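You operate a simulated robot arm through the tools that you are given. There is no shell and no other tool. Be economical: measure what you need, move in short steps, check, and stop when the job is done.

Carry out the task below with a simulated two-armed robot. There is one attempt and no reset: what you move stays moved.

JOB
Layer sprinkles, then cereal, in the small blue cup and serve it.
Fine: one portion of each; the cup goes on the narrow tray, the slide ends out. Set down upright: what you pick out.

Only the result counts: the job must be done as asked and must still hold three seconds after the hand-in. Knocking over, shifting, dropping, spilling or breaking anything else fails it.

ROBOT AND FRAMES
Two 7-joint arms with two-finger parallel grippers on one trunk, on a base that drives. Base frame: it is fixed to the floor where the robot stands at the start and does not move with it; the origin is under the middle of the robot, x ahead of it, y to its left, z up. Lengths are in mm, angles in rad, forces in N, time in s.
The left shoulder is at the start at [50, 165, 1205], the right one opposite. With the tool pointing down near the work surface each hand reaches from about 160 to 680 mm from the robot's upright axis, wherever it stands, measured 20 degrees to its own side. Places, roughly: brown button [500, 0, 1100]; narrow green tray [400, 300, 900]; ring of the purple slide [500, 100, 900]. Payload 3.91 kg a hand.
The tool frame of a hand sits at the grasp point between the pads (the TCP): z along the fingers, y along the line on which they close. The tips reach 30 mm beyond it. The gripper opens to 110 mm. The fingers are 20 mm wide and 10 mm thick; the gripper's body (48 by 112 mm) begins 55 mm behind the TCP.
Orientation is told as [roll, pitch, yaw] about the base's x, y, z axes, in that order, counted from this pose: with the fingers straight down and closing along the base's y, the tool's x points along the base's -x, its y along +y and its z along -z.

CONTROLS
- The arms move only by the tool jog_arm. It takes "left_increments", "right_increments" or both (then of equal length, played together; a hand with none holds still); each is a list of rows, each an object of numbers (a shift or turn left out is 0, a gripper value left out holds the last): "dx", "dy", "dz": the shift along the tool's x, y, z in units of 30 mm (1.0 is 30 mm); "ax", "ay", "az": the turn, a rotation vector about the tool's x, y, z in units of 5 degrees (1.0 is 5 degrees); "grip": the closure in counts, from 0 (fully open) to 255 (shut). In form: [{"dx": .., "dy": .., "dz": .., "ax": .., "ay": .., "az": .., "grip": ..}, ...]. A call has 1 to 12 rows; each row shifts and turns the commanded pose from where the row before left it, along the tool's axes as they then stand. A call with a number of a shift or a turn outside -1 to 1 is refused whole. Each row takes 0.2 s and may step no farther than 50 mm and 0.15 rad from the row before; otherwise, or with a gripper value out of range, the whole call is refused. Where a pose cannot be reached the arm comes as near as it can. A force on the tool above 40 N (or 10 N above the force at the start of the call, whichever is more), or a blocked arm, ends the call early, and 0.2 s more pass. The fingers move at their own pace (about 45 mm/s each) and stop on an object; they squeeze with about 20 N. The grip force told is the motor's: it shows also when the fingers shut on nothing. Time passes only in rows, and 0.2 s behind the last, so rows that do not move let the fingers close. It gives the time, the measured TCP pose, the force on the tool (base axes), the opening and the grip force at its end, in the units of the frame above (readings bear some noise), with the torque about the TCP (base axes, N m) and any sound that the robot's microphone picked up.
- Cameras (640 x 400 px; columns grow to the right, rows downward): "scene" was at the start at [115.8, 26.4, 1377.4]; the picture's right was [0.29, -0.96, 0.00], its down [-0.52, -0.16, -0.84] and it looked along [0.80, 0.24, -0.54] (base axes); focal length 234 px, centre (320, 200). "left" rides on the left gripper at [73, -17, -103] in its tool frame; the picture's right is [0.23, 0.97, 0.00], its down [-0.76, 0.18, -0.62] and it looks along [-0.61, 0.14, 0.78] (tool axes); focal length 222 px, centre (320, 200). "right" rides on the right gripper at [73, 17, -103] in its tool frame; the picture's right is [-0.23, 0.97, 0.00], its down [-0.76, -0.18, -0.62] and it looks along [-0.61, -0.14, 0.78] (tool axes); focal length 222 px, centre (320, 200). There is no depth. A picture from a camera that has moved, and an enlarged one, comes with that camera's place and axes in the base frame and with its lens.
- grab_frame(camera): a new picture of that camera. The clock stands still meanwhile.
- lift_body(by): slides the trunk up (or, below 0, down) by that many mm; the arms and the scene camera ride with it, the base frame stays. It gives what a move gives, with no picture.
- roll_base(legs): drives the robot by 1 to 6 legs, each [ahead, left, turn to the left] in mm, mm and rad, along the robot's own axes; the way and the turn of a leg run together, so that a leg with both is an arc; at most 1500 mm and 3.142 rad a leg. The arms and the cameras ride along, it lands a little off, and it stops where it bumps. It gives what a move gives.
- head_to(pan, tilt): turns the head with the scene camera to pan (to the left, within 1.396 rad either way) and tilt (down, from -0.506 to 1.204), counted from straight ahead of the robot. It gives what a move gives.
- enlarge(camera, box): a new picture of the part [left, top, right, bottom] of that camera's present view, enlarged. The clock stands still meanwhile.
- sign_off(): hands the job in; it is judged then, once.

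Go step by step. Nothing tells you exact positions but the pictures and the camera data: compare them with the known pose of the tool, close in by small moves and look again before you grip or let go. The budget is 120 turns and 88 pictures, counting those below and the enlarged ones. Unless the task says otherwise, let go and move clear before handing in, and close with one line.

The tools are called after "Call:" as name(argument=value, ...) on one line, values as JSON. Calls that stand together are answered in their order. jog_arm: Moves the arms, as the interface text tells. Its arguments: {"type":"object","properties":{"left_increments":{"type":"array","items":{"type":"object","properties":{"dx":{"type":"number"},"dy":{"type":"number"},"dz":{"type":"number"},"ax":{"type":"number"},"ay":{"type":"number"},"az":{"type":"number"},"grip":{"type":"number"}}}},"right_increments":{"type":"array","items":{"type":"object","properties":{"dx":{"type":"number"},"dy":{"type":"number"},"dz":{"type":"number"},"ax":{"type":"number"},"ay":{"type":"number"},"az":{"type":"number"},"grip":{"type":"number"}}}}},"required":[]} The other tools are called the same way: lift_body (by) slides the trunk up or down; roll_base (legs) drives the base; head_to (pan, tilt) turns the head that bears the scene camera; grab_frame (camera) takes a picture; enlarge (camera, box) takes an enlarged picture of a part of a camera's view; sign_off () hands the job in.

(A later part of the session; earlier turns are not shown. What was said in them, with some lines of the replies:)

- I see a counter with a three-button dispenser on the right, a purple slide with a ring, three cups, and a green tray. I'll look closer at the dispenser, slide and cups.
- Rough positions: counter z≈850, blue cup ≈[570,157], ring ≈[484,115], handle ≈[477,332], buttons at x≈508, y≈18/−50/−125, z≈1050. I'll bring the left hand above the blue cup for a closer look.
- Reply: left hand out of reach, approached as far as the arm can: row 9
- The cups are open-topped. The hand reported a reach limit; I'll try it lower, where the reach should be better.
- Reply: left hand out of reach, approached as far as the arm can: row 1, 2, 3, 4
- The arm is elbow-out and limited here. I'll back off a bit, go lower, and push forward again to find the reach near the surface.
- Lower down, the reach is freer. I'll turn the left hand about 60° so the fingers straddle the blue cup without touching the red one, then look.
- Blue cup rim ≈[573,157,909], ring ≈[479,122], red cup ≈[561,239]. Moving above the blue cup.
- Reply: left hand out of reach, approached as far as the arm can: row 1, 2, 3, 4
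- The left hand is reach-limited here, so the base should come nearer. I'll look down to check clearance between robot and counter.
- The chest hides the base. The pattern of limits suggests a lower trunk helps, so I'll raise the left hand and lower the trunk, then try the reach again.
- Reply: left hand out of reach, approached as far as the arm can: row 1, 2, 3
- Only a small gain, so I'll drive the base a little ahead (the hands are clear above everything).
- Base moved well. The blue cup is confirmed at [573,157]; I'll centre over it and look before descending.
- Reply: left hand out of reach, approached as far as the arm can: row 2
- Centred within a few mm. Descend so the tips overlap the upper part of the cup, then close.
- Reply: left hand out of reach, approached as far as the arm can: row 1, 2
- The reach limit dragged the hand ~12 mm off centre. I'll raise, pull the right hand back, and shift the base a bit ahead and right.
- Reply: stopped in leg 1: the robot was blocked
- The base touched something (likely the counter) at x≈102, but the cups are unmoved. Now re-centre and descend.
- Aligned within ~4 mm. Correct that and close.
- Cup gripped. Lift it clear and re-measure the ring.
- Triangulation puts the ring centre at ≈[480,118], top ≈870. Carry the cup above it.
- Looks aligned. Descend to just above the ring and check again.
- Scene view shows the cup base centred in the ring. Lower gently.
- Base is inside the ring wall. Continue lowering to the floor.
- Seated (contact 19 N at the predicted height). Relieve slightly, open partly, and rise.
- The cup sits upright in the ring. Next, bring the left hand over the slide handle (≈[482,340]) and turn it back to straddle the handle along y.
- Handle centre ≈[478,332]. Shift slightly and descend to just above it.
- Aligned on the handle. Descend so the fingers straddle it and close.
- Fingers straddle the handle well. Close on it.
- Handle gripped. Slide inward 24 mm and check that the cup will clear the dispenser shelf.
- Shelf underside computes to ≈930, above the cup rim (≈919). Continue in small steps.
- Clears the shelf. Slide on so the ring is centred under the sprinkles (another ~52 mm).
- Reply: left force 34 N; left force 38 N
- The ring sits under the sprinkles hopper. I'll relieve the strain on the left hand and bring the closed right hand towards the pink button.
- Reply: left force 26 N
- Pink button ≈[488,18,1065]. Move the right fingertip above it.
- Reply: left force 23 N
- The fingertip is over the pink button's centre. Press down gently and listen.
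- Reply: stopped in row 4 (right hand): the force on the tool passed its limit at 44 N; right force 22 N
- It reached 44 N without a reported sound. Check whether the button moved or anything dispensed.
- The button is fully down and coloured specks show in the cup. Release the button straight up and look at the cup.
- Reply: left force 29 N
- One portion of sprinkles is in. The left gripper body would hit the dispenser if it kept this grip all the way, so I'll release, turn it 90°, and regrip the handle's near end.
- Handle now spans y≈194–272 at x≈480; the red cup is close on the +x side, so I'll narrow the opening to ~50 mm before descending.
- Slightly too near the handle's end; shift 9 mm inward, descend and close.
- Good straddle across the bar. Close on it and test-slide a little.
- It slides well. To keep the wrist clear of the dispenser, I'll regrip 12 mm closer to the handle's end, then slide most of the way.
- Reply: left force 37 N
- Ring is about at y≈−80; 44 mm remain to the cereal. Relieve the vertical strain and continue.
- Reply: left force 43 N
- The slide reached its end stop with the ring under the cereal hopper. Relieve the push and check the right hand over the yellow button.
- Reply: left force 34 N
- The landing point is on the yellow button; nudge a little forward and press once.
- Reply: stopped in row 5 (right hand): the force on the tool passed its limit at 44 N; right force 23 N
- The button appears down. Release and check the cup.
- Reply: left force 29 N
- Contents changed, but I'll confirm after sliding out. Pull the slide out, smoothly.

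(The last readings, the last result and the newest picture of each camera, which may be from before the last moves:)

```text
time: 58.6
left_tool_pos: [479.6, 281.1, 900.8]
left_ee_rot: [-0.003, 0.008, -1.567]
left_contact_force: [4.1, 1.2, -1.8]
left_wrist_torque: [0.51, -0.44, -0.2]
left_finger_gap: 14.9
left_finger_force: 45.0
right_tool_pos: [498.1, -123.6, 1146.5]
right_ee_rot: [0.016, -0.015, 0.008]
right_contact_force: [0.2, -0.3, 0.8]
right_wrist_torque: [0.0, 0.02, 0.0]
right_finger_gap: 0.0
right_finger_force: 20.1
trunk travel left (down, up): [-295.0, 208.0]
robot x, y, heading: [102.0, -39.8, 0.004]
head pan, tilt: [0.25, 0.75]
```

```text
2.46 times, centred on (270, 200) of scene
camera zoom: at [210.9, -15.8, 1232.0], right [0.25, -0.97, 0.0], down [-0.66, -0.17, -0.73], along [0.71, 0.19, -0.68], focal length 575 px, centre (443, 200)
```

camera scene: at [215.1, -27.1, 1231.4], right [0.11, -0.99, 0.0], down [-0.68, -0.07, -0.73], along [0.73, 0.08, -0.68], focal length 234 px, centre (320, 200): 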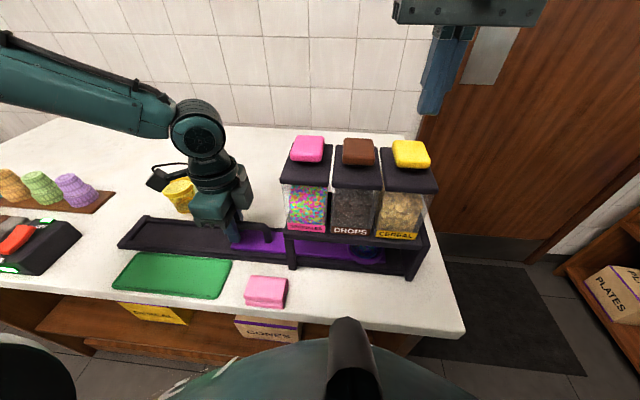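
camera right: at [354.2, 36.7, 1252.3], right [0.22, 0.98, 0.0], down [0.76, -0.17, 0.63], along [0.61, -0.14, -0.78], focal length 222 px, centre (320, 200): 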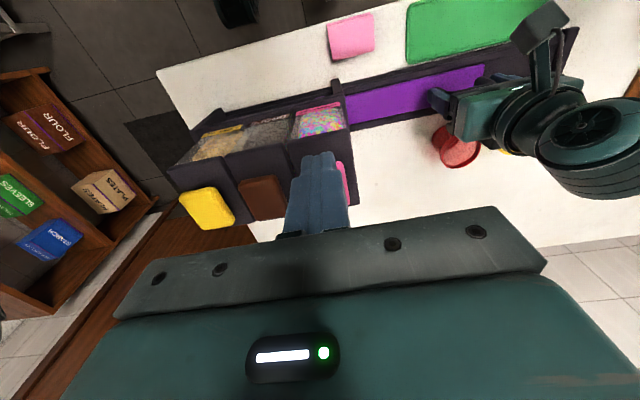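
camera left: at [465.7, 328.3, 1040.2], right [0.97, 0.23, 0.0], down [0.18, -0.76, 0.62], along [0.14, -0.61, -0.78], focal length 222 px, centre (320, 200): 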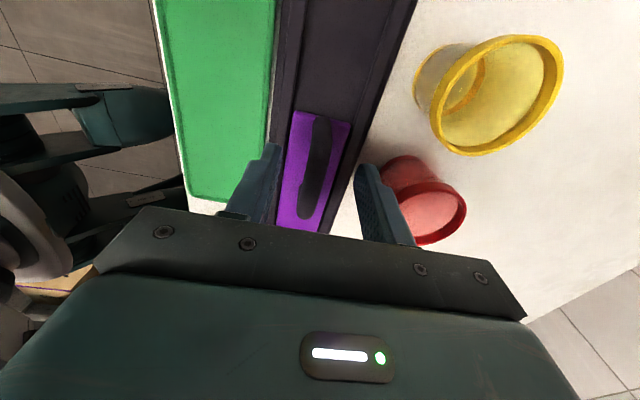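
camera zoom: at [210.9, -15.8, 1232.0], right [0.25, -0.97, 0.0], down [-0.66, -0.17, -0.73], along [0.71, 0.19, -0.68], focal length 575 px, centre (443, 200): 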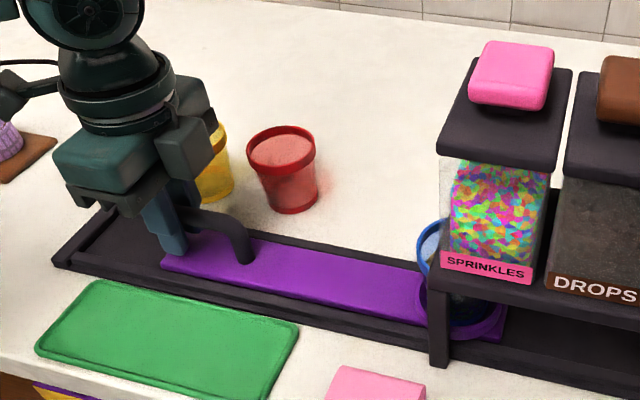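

Continue out to the end stop.

Call:
jog_arm(left_increments=[{"dx": 0.3}, {"dx": 0.5}, {"dx": 0.5}, {"dx": 0.5}, {"dx": 0.4}, {"dx": 0.25}, {"dx": 0.15}, {"dx": 0.1}, {"dx": 0.1}])

Call:
enlarge(camera="scene", box=[140, 140, 360, 280])

```text
time: 60.5
left_tool_pos: [481.2, 355.2, 902.2]
left_ee_rot: [-0.005, -0.005, -1.573]
left_contact_force: [3.6, -8.2, -8.4]
left_wrist_torque: [0.59, -0.45, 0.1]
left_finger_gap: 15.1
left_finger_force: 45.0
right_tool_pos: [498.1, -126.4, 1145.3]
right_ee_rot: [0.018, -0.013, 0.005]
right_contact_force: [0.2, 0.2, -0.4]
right_wrist_torque: [0.0, 0.01, 0.01]
right_finger_gap: 0.0
right_finger_force: 20.2
trunk travel left (down, up): [-295.0, 208.0]
robot x, y, heading: [101.1, -37.2, 0.005]
head pan, tilt: [0.25, 0.75]
stopped in row 9 (left hand): the force on the tool passed its limit at 43 N (the readings are from after the stop); the commanded pose is now the measured one
```

```text
2.86 times, centred on (250, 210) of scene
camera zoom: at [211.3, -16.9, 1232.3], right [0.25, -0.97, 0.0], down [-0.66, -0.17, -0.73], along [0.71, 0.18, -0.68], focal length 668 px, centre (520, 171)
```

zoom: 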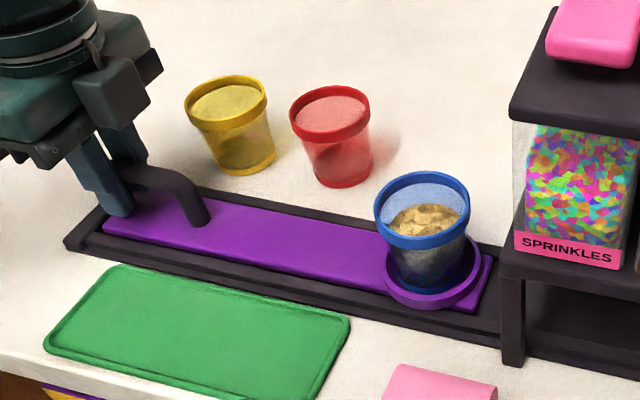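

Cereal sits on top of the sprinkles and the slide is fully out. Release the handle, rise, and go back over the cup.

Call:
jog_arm(left_increments=[{"grip": 139}, {"grip": 139}, {"grip": 139}, {"dz": -0.8}, {"dz": -0.8}, {"dz": -0.9}])

Call:
jog_arm(left_increments=[{"dx": -0.878}, {"dx": -0.878}, {"dx": -0.878}, {"dx": -0.878}, {"dx": -0.878}, {"dx": -0.878}, {"dx": -0.878}, {"dx": -0.878, "grip": 30}, {"dx": -0.878, "grip": 30}, {"grip": 30}])

Call:
grab_frame(camera="left")

Call:
grab_frame(camera="scene")

```text
time: 61.9
left_tool_pos: [481.9, 356.7, 976.5]
left_ee_rot: [-0.003, -0.006, -1.572]
left_contact_force: [0.6, 0.6, -0.1]
left_wrist_torque: [-0.04, 0.0, -0.03]
left_finger_gap: 49.9
left_finger_force: 0.0
right_tool_pos: [498.3, -125.7, 1146.9]
right_ee_rot: [0.018, -0.016, 0.005]
right_contact_force: [0.5, -0.2, 0.3]
right_wrist_torque: [0.04, -0.02, 0.01]
right_finger_gap: 0.1
right_finger_force: 19.8
trunk travel left (down, up): [-295.0, 208.0]
robot x, y, heading: [99.7, -38.6, 0.002]
head pan, tilt: [0.25, 0.75]
```

```text
time: 64.1
left_tool_pos: [476.6, 121.5, 978.4]
left_ee_rot: [-0.004, -0.005, -1.572]
left_contact_force: [0.0, -0.7, -0.1]
left_wrist_torque: [0.02, 0.01, 0.0]
left_finger_gap: 97.2
left_finger_force: 0.1
right_tool_pos: [497.0, -124.5, 1145.6]
right_ee_rot: [0.017, -0.015, 0.007]
right_contact_force: [0.3, -0.3, -0.6]
right_wrist_torque: [-0.01, 0.04, 0.02]
right_finger_gap: 0.1
right_finger_force: 19.5
trunk travel left (down, up): [-295.0, 208.0]
robot x, y, heading: [98.2, -36.7, 0.006]
head pan, tilt: [0.25, 0.75]
```

```text
20 pictures are left
camera left: at [462.2, 194.2, 1080.8], right [0.97, 0.23, -0.01], down [0.18, -0.76, 0.63], along [0.14, -0.61, -0.78], focal length 222 px, centre (320, 200)
```

left: 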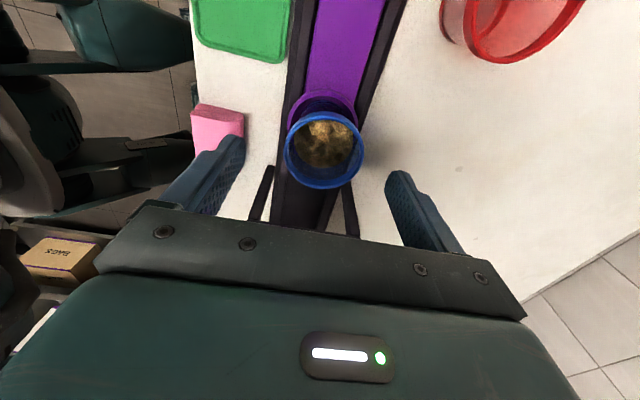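

```text
19 pictures are left
camera scene: at [210.5, -16.4, 1232.1], right [0.25, -0.97, 0.0], down [-0.66, -0.17, -0.73], along [0.71, 0.18, -0.68], focal length 234 px, centre (320, 200)
```

scene: 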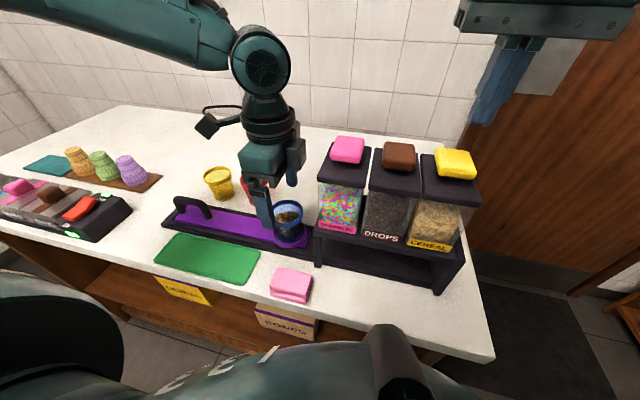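

Cup rim ≈[482,118]. Fine-tune and descend around it.

Call:
jog_arm(left_increments=[{"dx": -0.12, "dy": 0.15}, {"dz": 0.6}, {"dz": 0.6}, {"dz": 0.55}])

Call:
grab_frame(camera="left")

Call:
enlarge(camera="scene", box=[220, 150, 348, 270])

```text
time: 65.1
left_tool_pos: [482.6, 118.0, 924.4]
left_ee_rot: [-0.004, -0.005, -1.573]
left_contact_force: [0.5, -0.6, -0.2]
left_wrist_torque: [0.0, -0.02, 0.01]
left_finger_gap: 96.8
left_finger_force: 0.0
right_tool_pos: [497.8, -125.5, 1146.2]
right_ee_rot: [0.016, -0.015, 0.006]
right_contact_force: [-1.2, -0.6, 0.1]
right_wrist_torque: [0.01, 0.0, 0.01]
right_finger_gap: 0.0
right_finger_force: 20.2
trunk travel left (down, up): [-295.0, 208.0]
robot x, y, heading: [99.8, -40.5, 0.003]
head pan, tilt: [0.25, 0.75]
```

```text
18 pictures are left
camera left: at [467.7, 191.4, 1026.3], right [0.97, 0.23, -0.01], down [0.18, -0.76, 0.63], along [0.14, -0.61, -0.78], focal length 222 px, centre (320, 200)
```

left: 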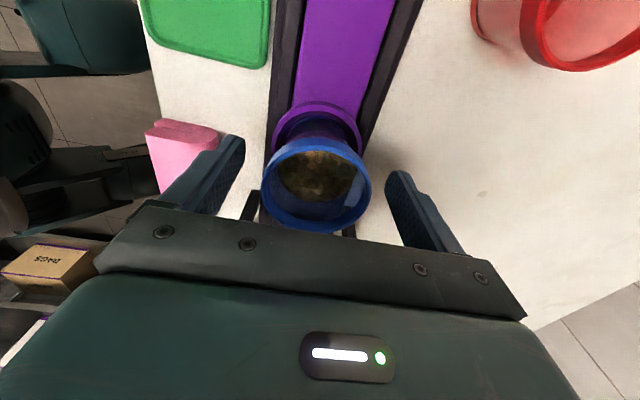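

```text
3.33 times, centred on (284, 210) of scene
camera zoom: at [210.6, -16.5, 1232.1], right [0.25, -0.97, 0.0], down [-0.66, -0.17, -0.73], along [0.71, 0.18, -0.68], focal length 779 px, centre (440, 167)
```

zoom: 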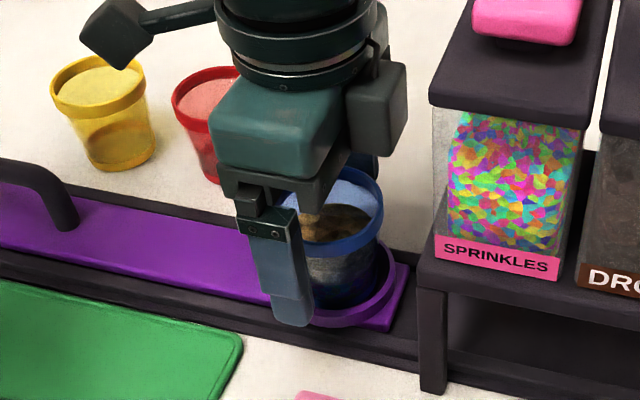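

Well centred. Grip the cup and lift straight up, gently.

Call:
jog_arm(left_increments=[{"grip": 255}, {"grip": 255}, {"grip": 255}, {"grip": 255}, {"grip": 255}, {"dz": -0.2}, {"dz": -0.5}, {"dz": -0.5}, {"dz": -0.4}, {"dz": -0.3}])

Call:
head_to(pan=0.45, tilt=0.8)

Call:
grab_frame(camera="scene")

```text
time: 67.3
left_tool_pos: [483.8, 117.0, 981.4]
left_ee_rot: [-0.005, -0.006, -1.573]
left_contact_force: [0.2, 0.2, -0.7]
left_wrist_torque: [0.0, -0.03, 0.0]
left_finger_gap: 58.0
left_finger_force: 19.7
right_tool_pos: [497.2, -124.3, 1147.0]
right_ee_rot: [0.018, -0.015, 0.006]
right_contact_force: [-0.9, -0.3, 0.3]
right_wrist_torque: [0.0, -0.03, -0.01]
right_finger_gap: 0.1
right_finger_force: 19.7
trunk travel left (down, up): [-295.0, 208.0]
robot x, y, heading: [98.7, -38.7, 0.01]
head pan, tilt: [0.25, 0.75]
```

```text
time: 68.0
left_tool_pos: [483.5, 116.4, 981.4]
left_ee_rot: [-0.003, -0.006, -1.574]
left_contact_force: [-0.3, 0.2, -0.8]
left_wrist_torque: [-0.03, 0.0, -0.02]
left_finger_gap: 57.8
left_finger_force: 20.4
right_tool_pos: [497.4, -125.0, 1146.7]
right_ee_rot: [0.017, -0.017, 0.006]
right_contact_force: [0.3, -0.2, 0.7]
right_wrist_torque: [0.0, -0.03, 0.01]
right_finger_gap: 0.0
right_finger_force: 20.0
trunk travel left (down, up): [-295.0, 208.0]
robot x, y, heading: [101.2, -36.1, 0.003]
head pan, tilt: [0.45, 0.799]
```

```text
16 pictures are left
camera scene: at [202.8, -2.0, 1228.1], right [0.44, -0.9, 0.0], down [-0.64, -0.32, -0.7], along [0.63, 0.31, -0.72], focal length 234 px, centre (320, 200)
```

scene: 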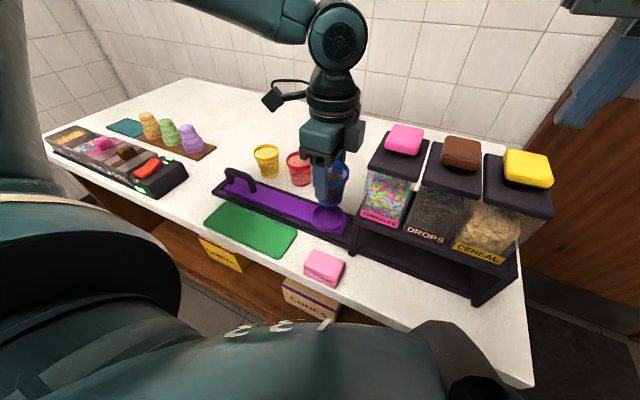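

Cup lifted. The tray centre works out ≈[397,248]; carry the cup there smoothly at this height.

Call:
jog_arm(left_increments=[{"dx": 0.3, "dy": -0.2}, {"dx": 0.5, "dy": -0.32}, {"dx": 0.55, "dy": -0.35}, {"dx": 0.6, "dy": -0.38}, {"dx": 0.6, "dy": -0.38}, {"dx": 0.6, "dy": -0.38}, {"dx": 0.55, "dy": -0.35}, {"dx": 0.45, "dy": -0.29}, {"dx": 0.3, "dy": -0.2}])

Call:
grab_frame(camera="left")

Call:
enlarge(camera="scene", box=[180, 160, 340, 270])

```text
time: 70.0
left_tool_pos: [397.2, 252.1, 981.3]
left_ee_rot: [-0.004, -0.004, -1.574]
left_contact_force: [-0.1, 0.3, -0.3]
left_wrist_torque: [-0.03, 0.0, -0.02]
left_finger_gap: 58.0
left_finger_force: 19.5
right_tool_pos: [497.0, -126.1, 1146.1]
right_ee_rot: [0.018, -0.017, 0.004]
right_contact_force: [-0.4, -0.1, 0.6]
right_wrist_torque: [0.02, 0.02, -0.01]
right_finger_gap: 0.0
right_finger_force: 19.8
trunk travel left (down, up): [-295.0, 208.0]
robot x, y, heading: [100.8, -39.0, 0.006]
head pan, tilt: [0.45, 0.799]
```

```text
15 pictures are left
camera left: at [382.6, 324.6, 1083.7], right [0.97, 0.22, -0.01], down [0.18, -0.76, 0.63], along [0.14, -0.61, -0.78], focal length 222 px, centre (320, 200)
```

left: 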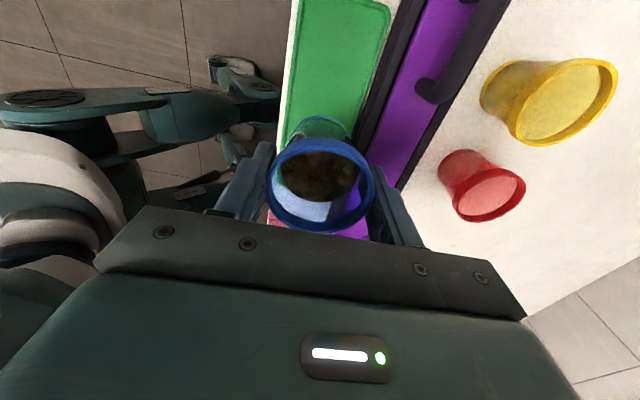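

```text
3.64 times, centred on (260, 215) of scene
camera zoom: at [202.7, -1.8, 1228.1], right [0.44, -0.9, 0.0], down [-0.64, -0.32, -0.7], along [0.63, 0.31, -0.72], focal length 850 px, centre (538, 146)
```

zoom: 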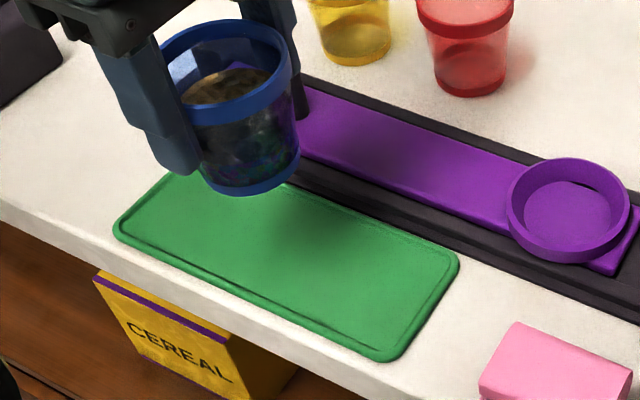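

The cup is centred over the narrow tray. Lower toward it (expected contact at TCP z≈919).

Call:
jog_arm(left_increments=[{"dz": 0.4}, {"dz": 0.5}, {"dz": 0.4}, {"dz": 0.3}, {"dz": 0.2}, {"dz": 0.1}])

Call:
enlarge(camera="scene", box=[180, 160, 340, 270])

```text
time: 71.4
left_tool_pos: [396.8, 249.3, 925.3]
left_ee_rot: [-0.004, -0.006, -1.572]
left_contact_force: [0.1, 0.3, -1.1]
left_wrist_torque: [0.01, 0.03, 0.0]
left_finger_gap: 57.8
left_finger_force: 20.0
right_tool_pos: [497.5, -125.5, 1146.9]
right_ee_rot: [0.019, -0.015, 0.005]
right_contact_force: [-0.2, 0.0, 1.2]
right_wrist_torque: [-0.02, 0.01, -0.01]
right_finger_gap: 0.0
right_finger_force: 19.8
trunk travel left (down, up): [-295.0, 208.0]
robot x, y, heading: [101.2, -38.4, 0.006]
head pan, tilt: [0.45, 0.799]
```

```text
3.64 times, centred on (260, 215) of scene
camera zoom: at [202.8, -1.9, 1228.1], right [0.44, -0.9, 0.0], down [-0.64, -0.32, -0.7], along [0.63, 0.31, -0.72], focal length 850 px, centre (538, 146)
```

zoom: 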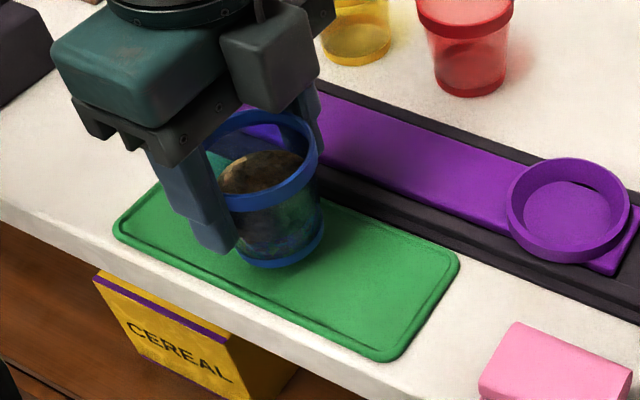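

Almost down. Continue in 3 mm steps until contact shows.

Call:
jog_arm(left_increments=[{"dz": 0.1}, {"dz": 0.07}, {}])

```text
time: 72.2
left_tool_pos: [398.3, 251.5, 919.8]
left_ee_rot: [-0.004, -0.006, -1.571]
left_contact_force: [0.6, -0.1, -0.4]
left_wrist_torque: [0.02, 0.02, 0.01]
left_finger_gap: 57.6
left_finger_force: 20.2
right_tool_pos: [496.6, -124.8, 1144.7]
right_ee_rot: [0.018, -0.015, 0.006]
right_contact_force: [0.3, -0.5, -0.3]
right_wrist_torque: [0.0, 0.0, 0.03]
right_finger_gap: 0.0
right_finger_force: 20.5
trunk travel left (down, up): [-295.0, 208.0]
robot x, y, heading: [100.4, -37.5, 0.005]
head pan, tilt: [0.45, 0.799]
```

Call:
jog_arm(left_increments=[{"dz": 0.07}, {"dz": 0.05}, {}])

```text
time: 73.0
left_tool_pos: [398.4, 251.0, 916.0]
left_ee_rot: [-0.004, -0.005, -1.573]
left_contact_force: [0.7, -0.2, -0.6]
left_wrist_torque: [0.01, 0.0, 0.01]
left_finger_gap: 58.0
left_finger_force: 20.1
right_tool_pos: [496.8, -124.3, 1146.2]
right_ee_rot: [0.017, -0.016, 0.005]
right_contact_force: [-0.4, 0.4, -0.8]
right_wrist_torque: [-0.01, 0.0, 0.04]
right_finger_gap: 0.0
right_finger_force: 19.9
trunk travel left (down, up): [-295.0, 208.0]
robot x, y, heading: [101.4, -35.7, 0.001]
head pan, tilt: [0.45, 0.799]
```

No contact yet; keep lowering in small steps.

Call:
jog_arm(left_increments=[{"dz": 0.06}, {"dz": 0.05}, {}])

Call:
enlarge(camera="scene", box=[212, 180, 308, 246])

```text
time: 73.8
left_tool_pos: [397.2, 249.5, 912.8]
left_ee_rot: [-0.005, -0.005, -1.572]
left_contact_force: [0.1, 1.0, 4.8]
left_wrist_torque: [0.05, 0.04, 0.02]
left_finger_gap: 57.6
left_finger_force: 20.3
right_tool_pos: [497.5, -125.3, 1146.0]
right_ee_rot: [0.016, -0.017, 0.004]
right_contact_force: [0.4, -0.5, 0.8]
right_wrist_torque: [0.01, -0.01, -0.01]
right_finger_gap: 0.1
right_finger_force: 20.0
trunk travel left (down, up): [-295.0, 208.0]
robot x, y, heading: [99.3, -41.3, 0.007]
head pan, tilt: [0.45, 0.799]
```

```text
6.06 times, centred on (260, 213) of scene
camera zoom: at [202.5, -2.0, 1228.2], right [0.44, -0.9, 0.0], down [-0.64, -0.32, -0.7], along [0.63, 0.31, -0.72], focal length 1416 px, centre (684, 121)
```

zoom: 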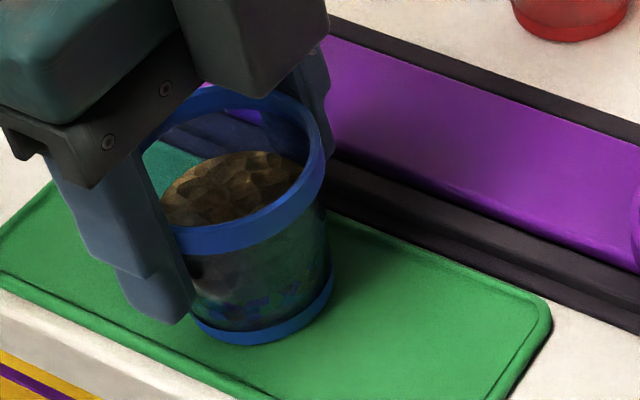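

The cup touches the tray, upright. Open and rise clear.

Call:
jog_arm(left_increments=[{"grip": 70}, {"grip": 70}, {"grip": 70}, {"grip": 70}, {"dz": -0.5}, {"dz": -0.8}, {"dz": -0.8}, {"dz": -0.8}])

Call:
enlarge(camera="scene", box=[180, 160, 340, 270])

Call:
grab_frame(camera="scene")

```text
time: 75.6
left_tool_pos: [398.7, 251.3, 1001.4]
left_ee_rot: [-0.005, -0.005, -1.572]
left_contact_force: [0.1, 0.6, 0.9]
left_wrist_torque: [0.0, -0.04, 0.03]
left_finger_gap: 79.8
left_finger_force: 0.0
right_tool_pos: [497.0, -125.1, 1145.4]
right_ee_rot: [0.018, -0.015, 0.006]
right_contact_force: [0.4, 0.4, 0.5]
right_wrist_torque: [-0.01, 0.01, -0.03]
right_finger_gap: 0.0
right_finger_force: 20.4
trunk travel left (down, up): [-295.0, 208.0]
robot x, y, heading: [96.4, -32.7, 0.008]
head pan, tilt: [0.45, 0.799]
```

```text
3.64 times, centred on (260, 215) of scene
camera zoom: at [202.7, -2.0, 1228.1], right [0.44, -0.9, 0.0], down [-0.64, -0.32, -0.7], along [0.63, 0.31, -0.72], focal length 850 px, centre (538, 146)
```

zoom: 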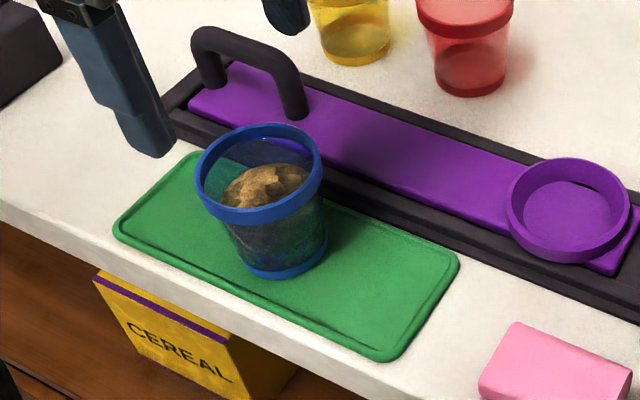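

```text
10 pictures are left
camera scene: at [202.7, -2.0, 1228.1], right [0.44, -0.9, 0.0], down [-0.64, -0.32, -0.7], along [0.63, 0.31, -0.72], focal length 234 px, centre (320, 200)
```

scene: 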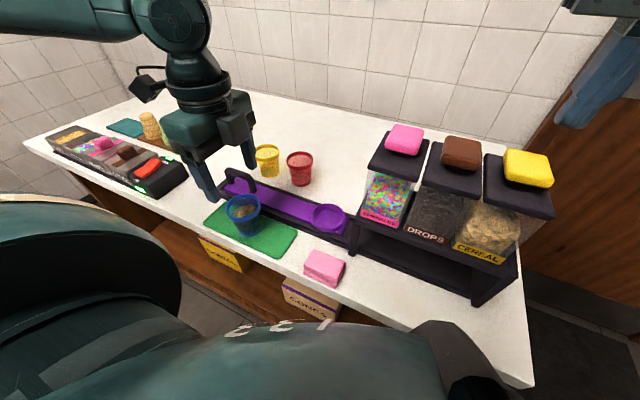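

The layered cup stands upright on the narrow tray, the slide is out, nothing else was moved, and both hands are clear. I'm handing it in.

Call:
sign_off()

```text
The job is handed in.
```

The job is handed in: the blue cup, with one portion of sprinkles under one of cereal, stands upright on the narrow green tray, and the slide is out.
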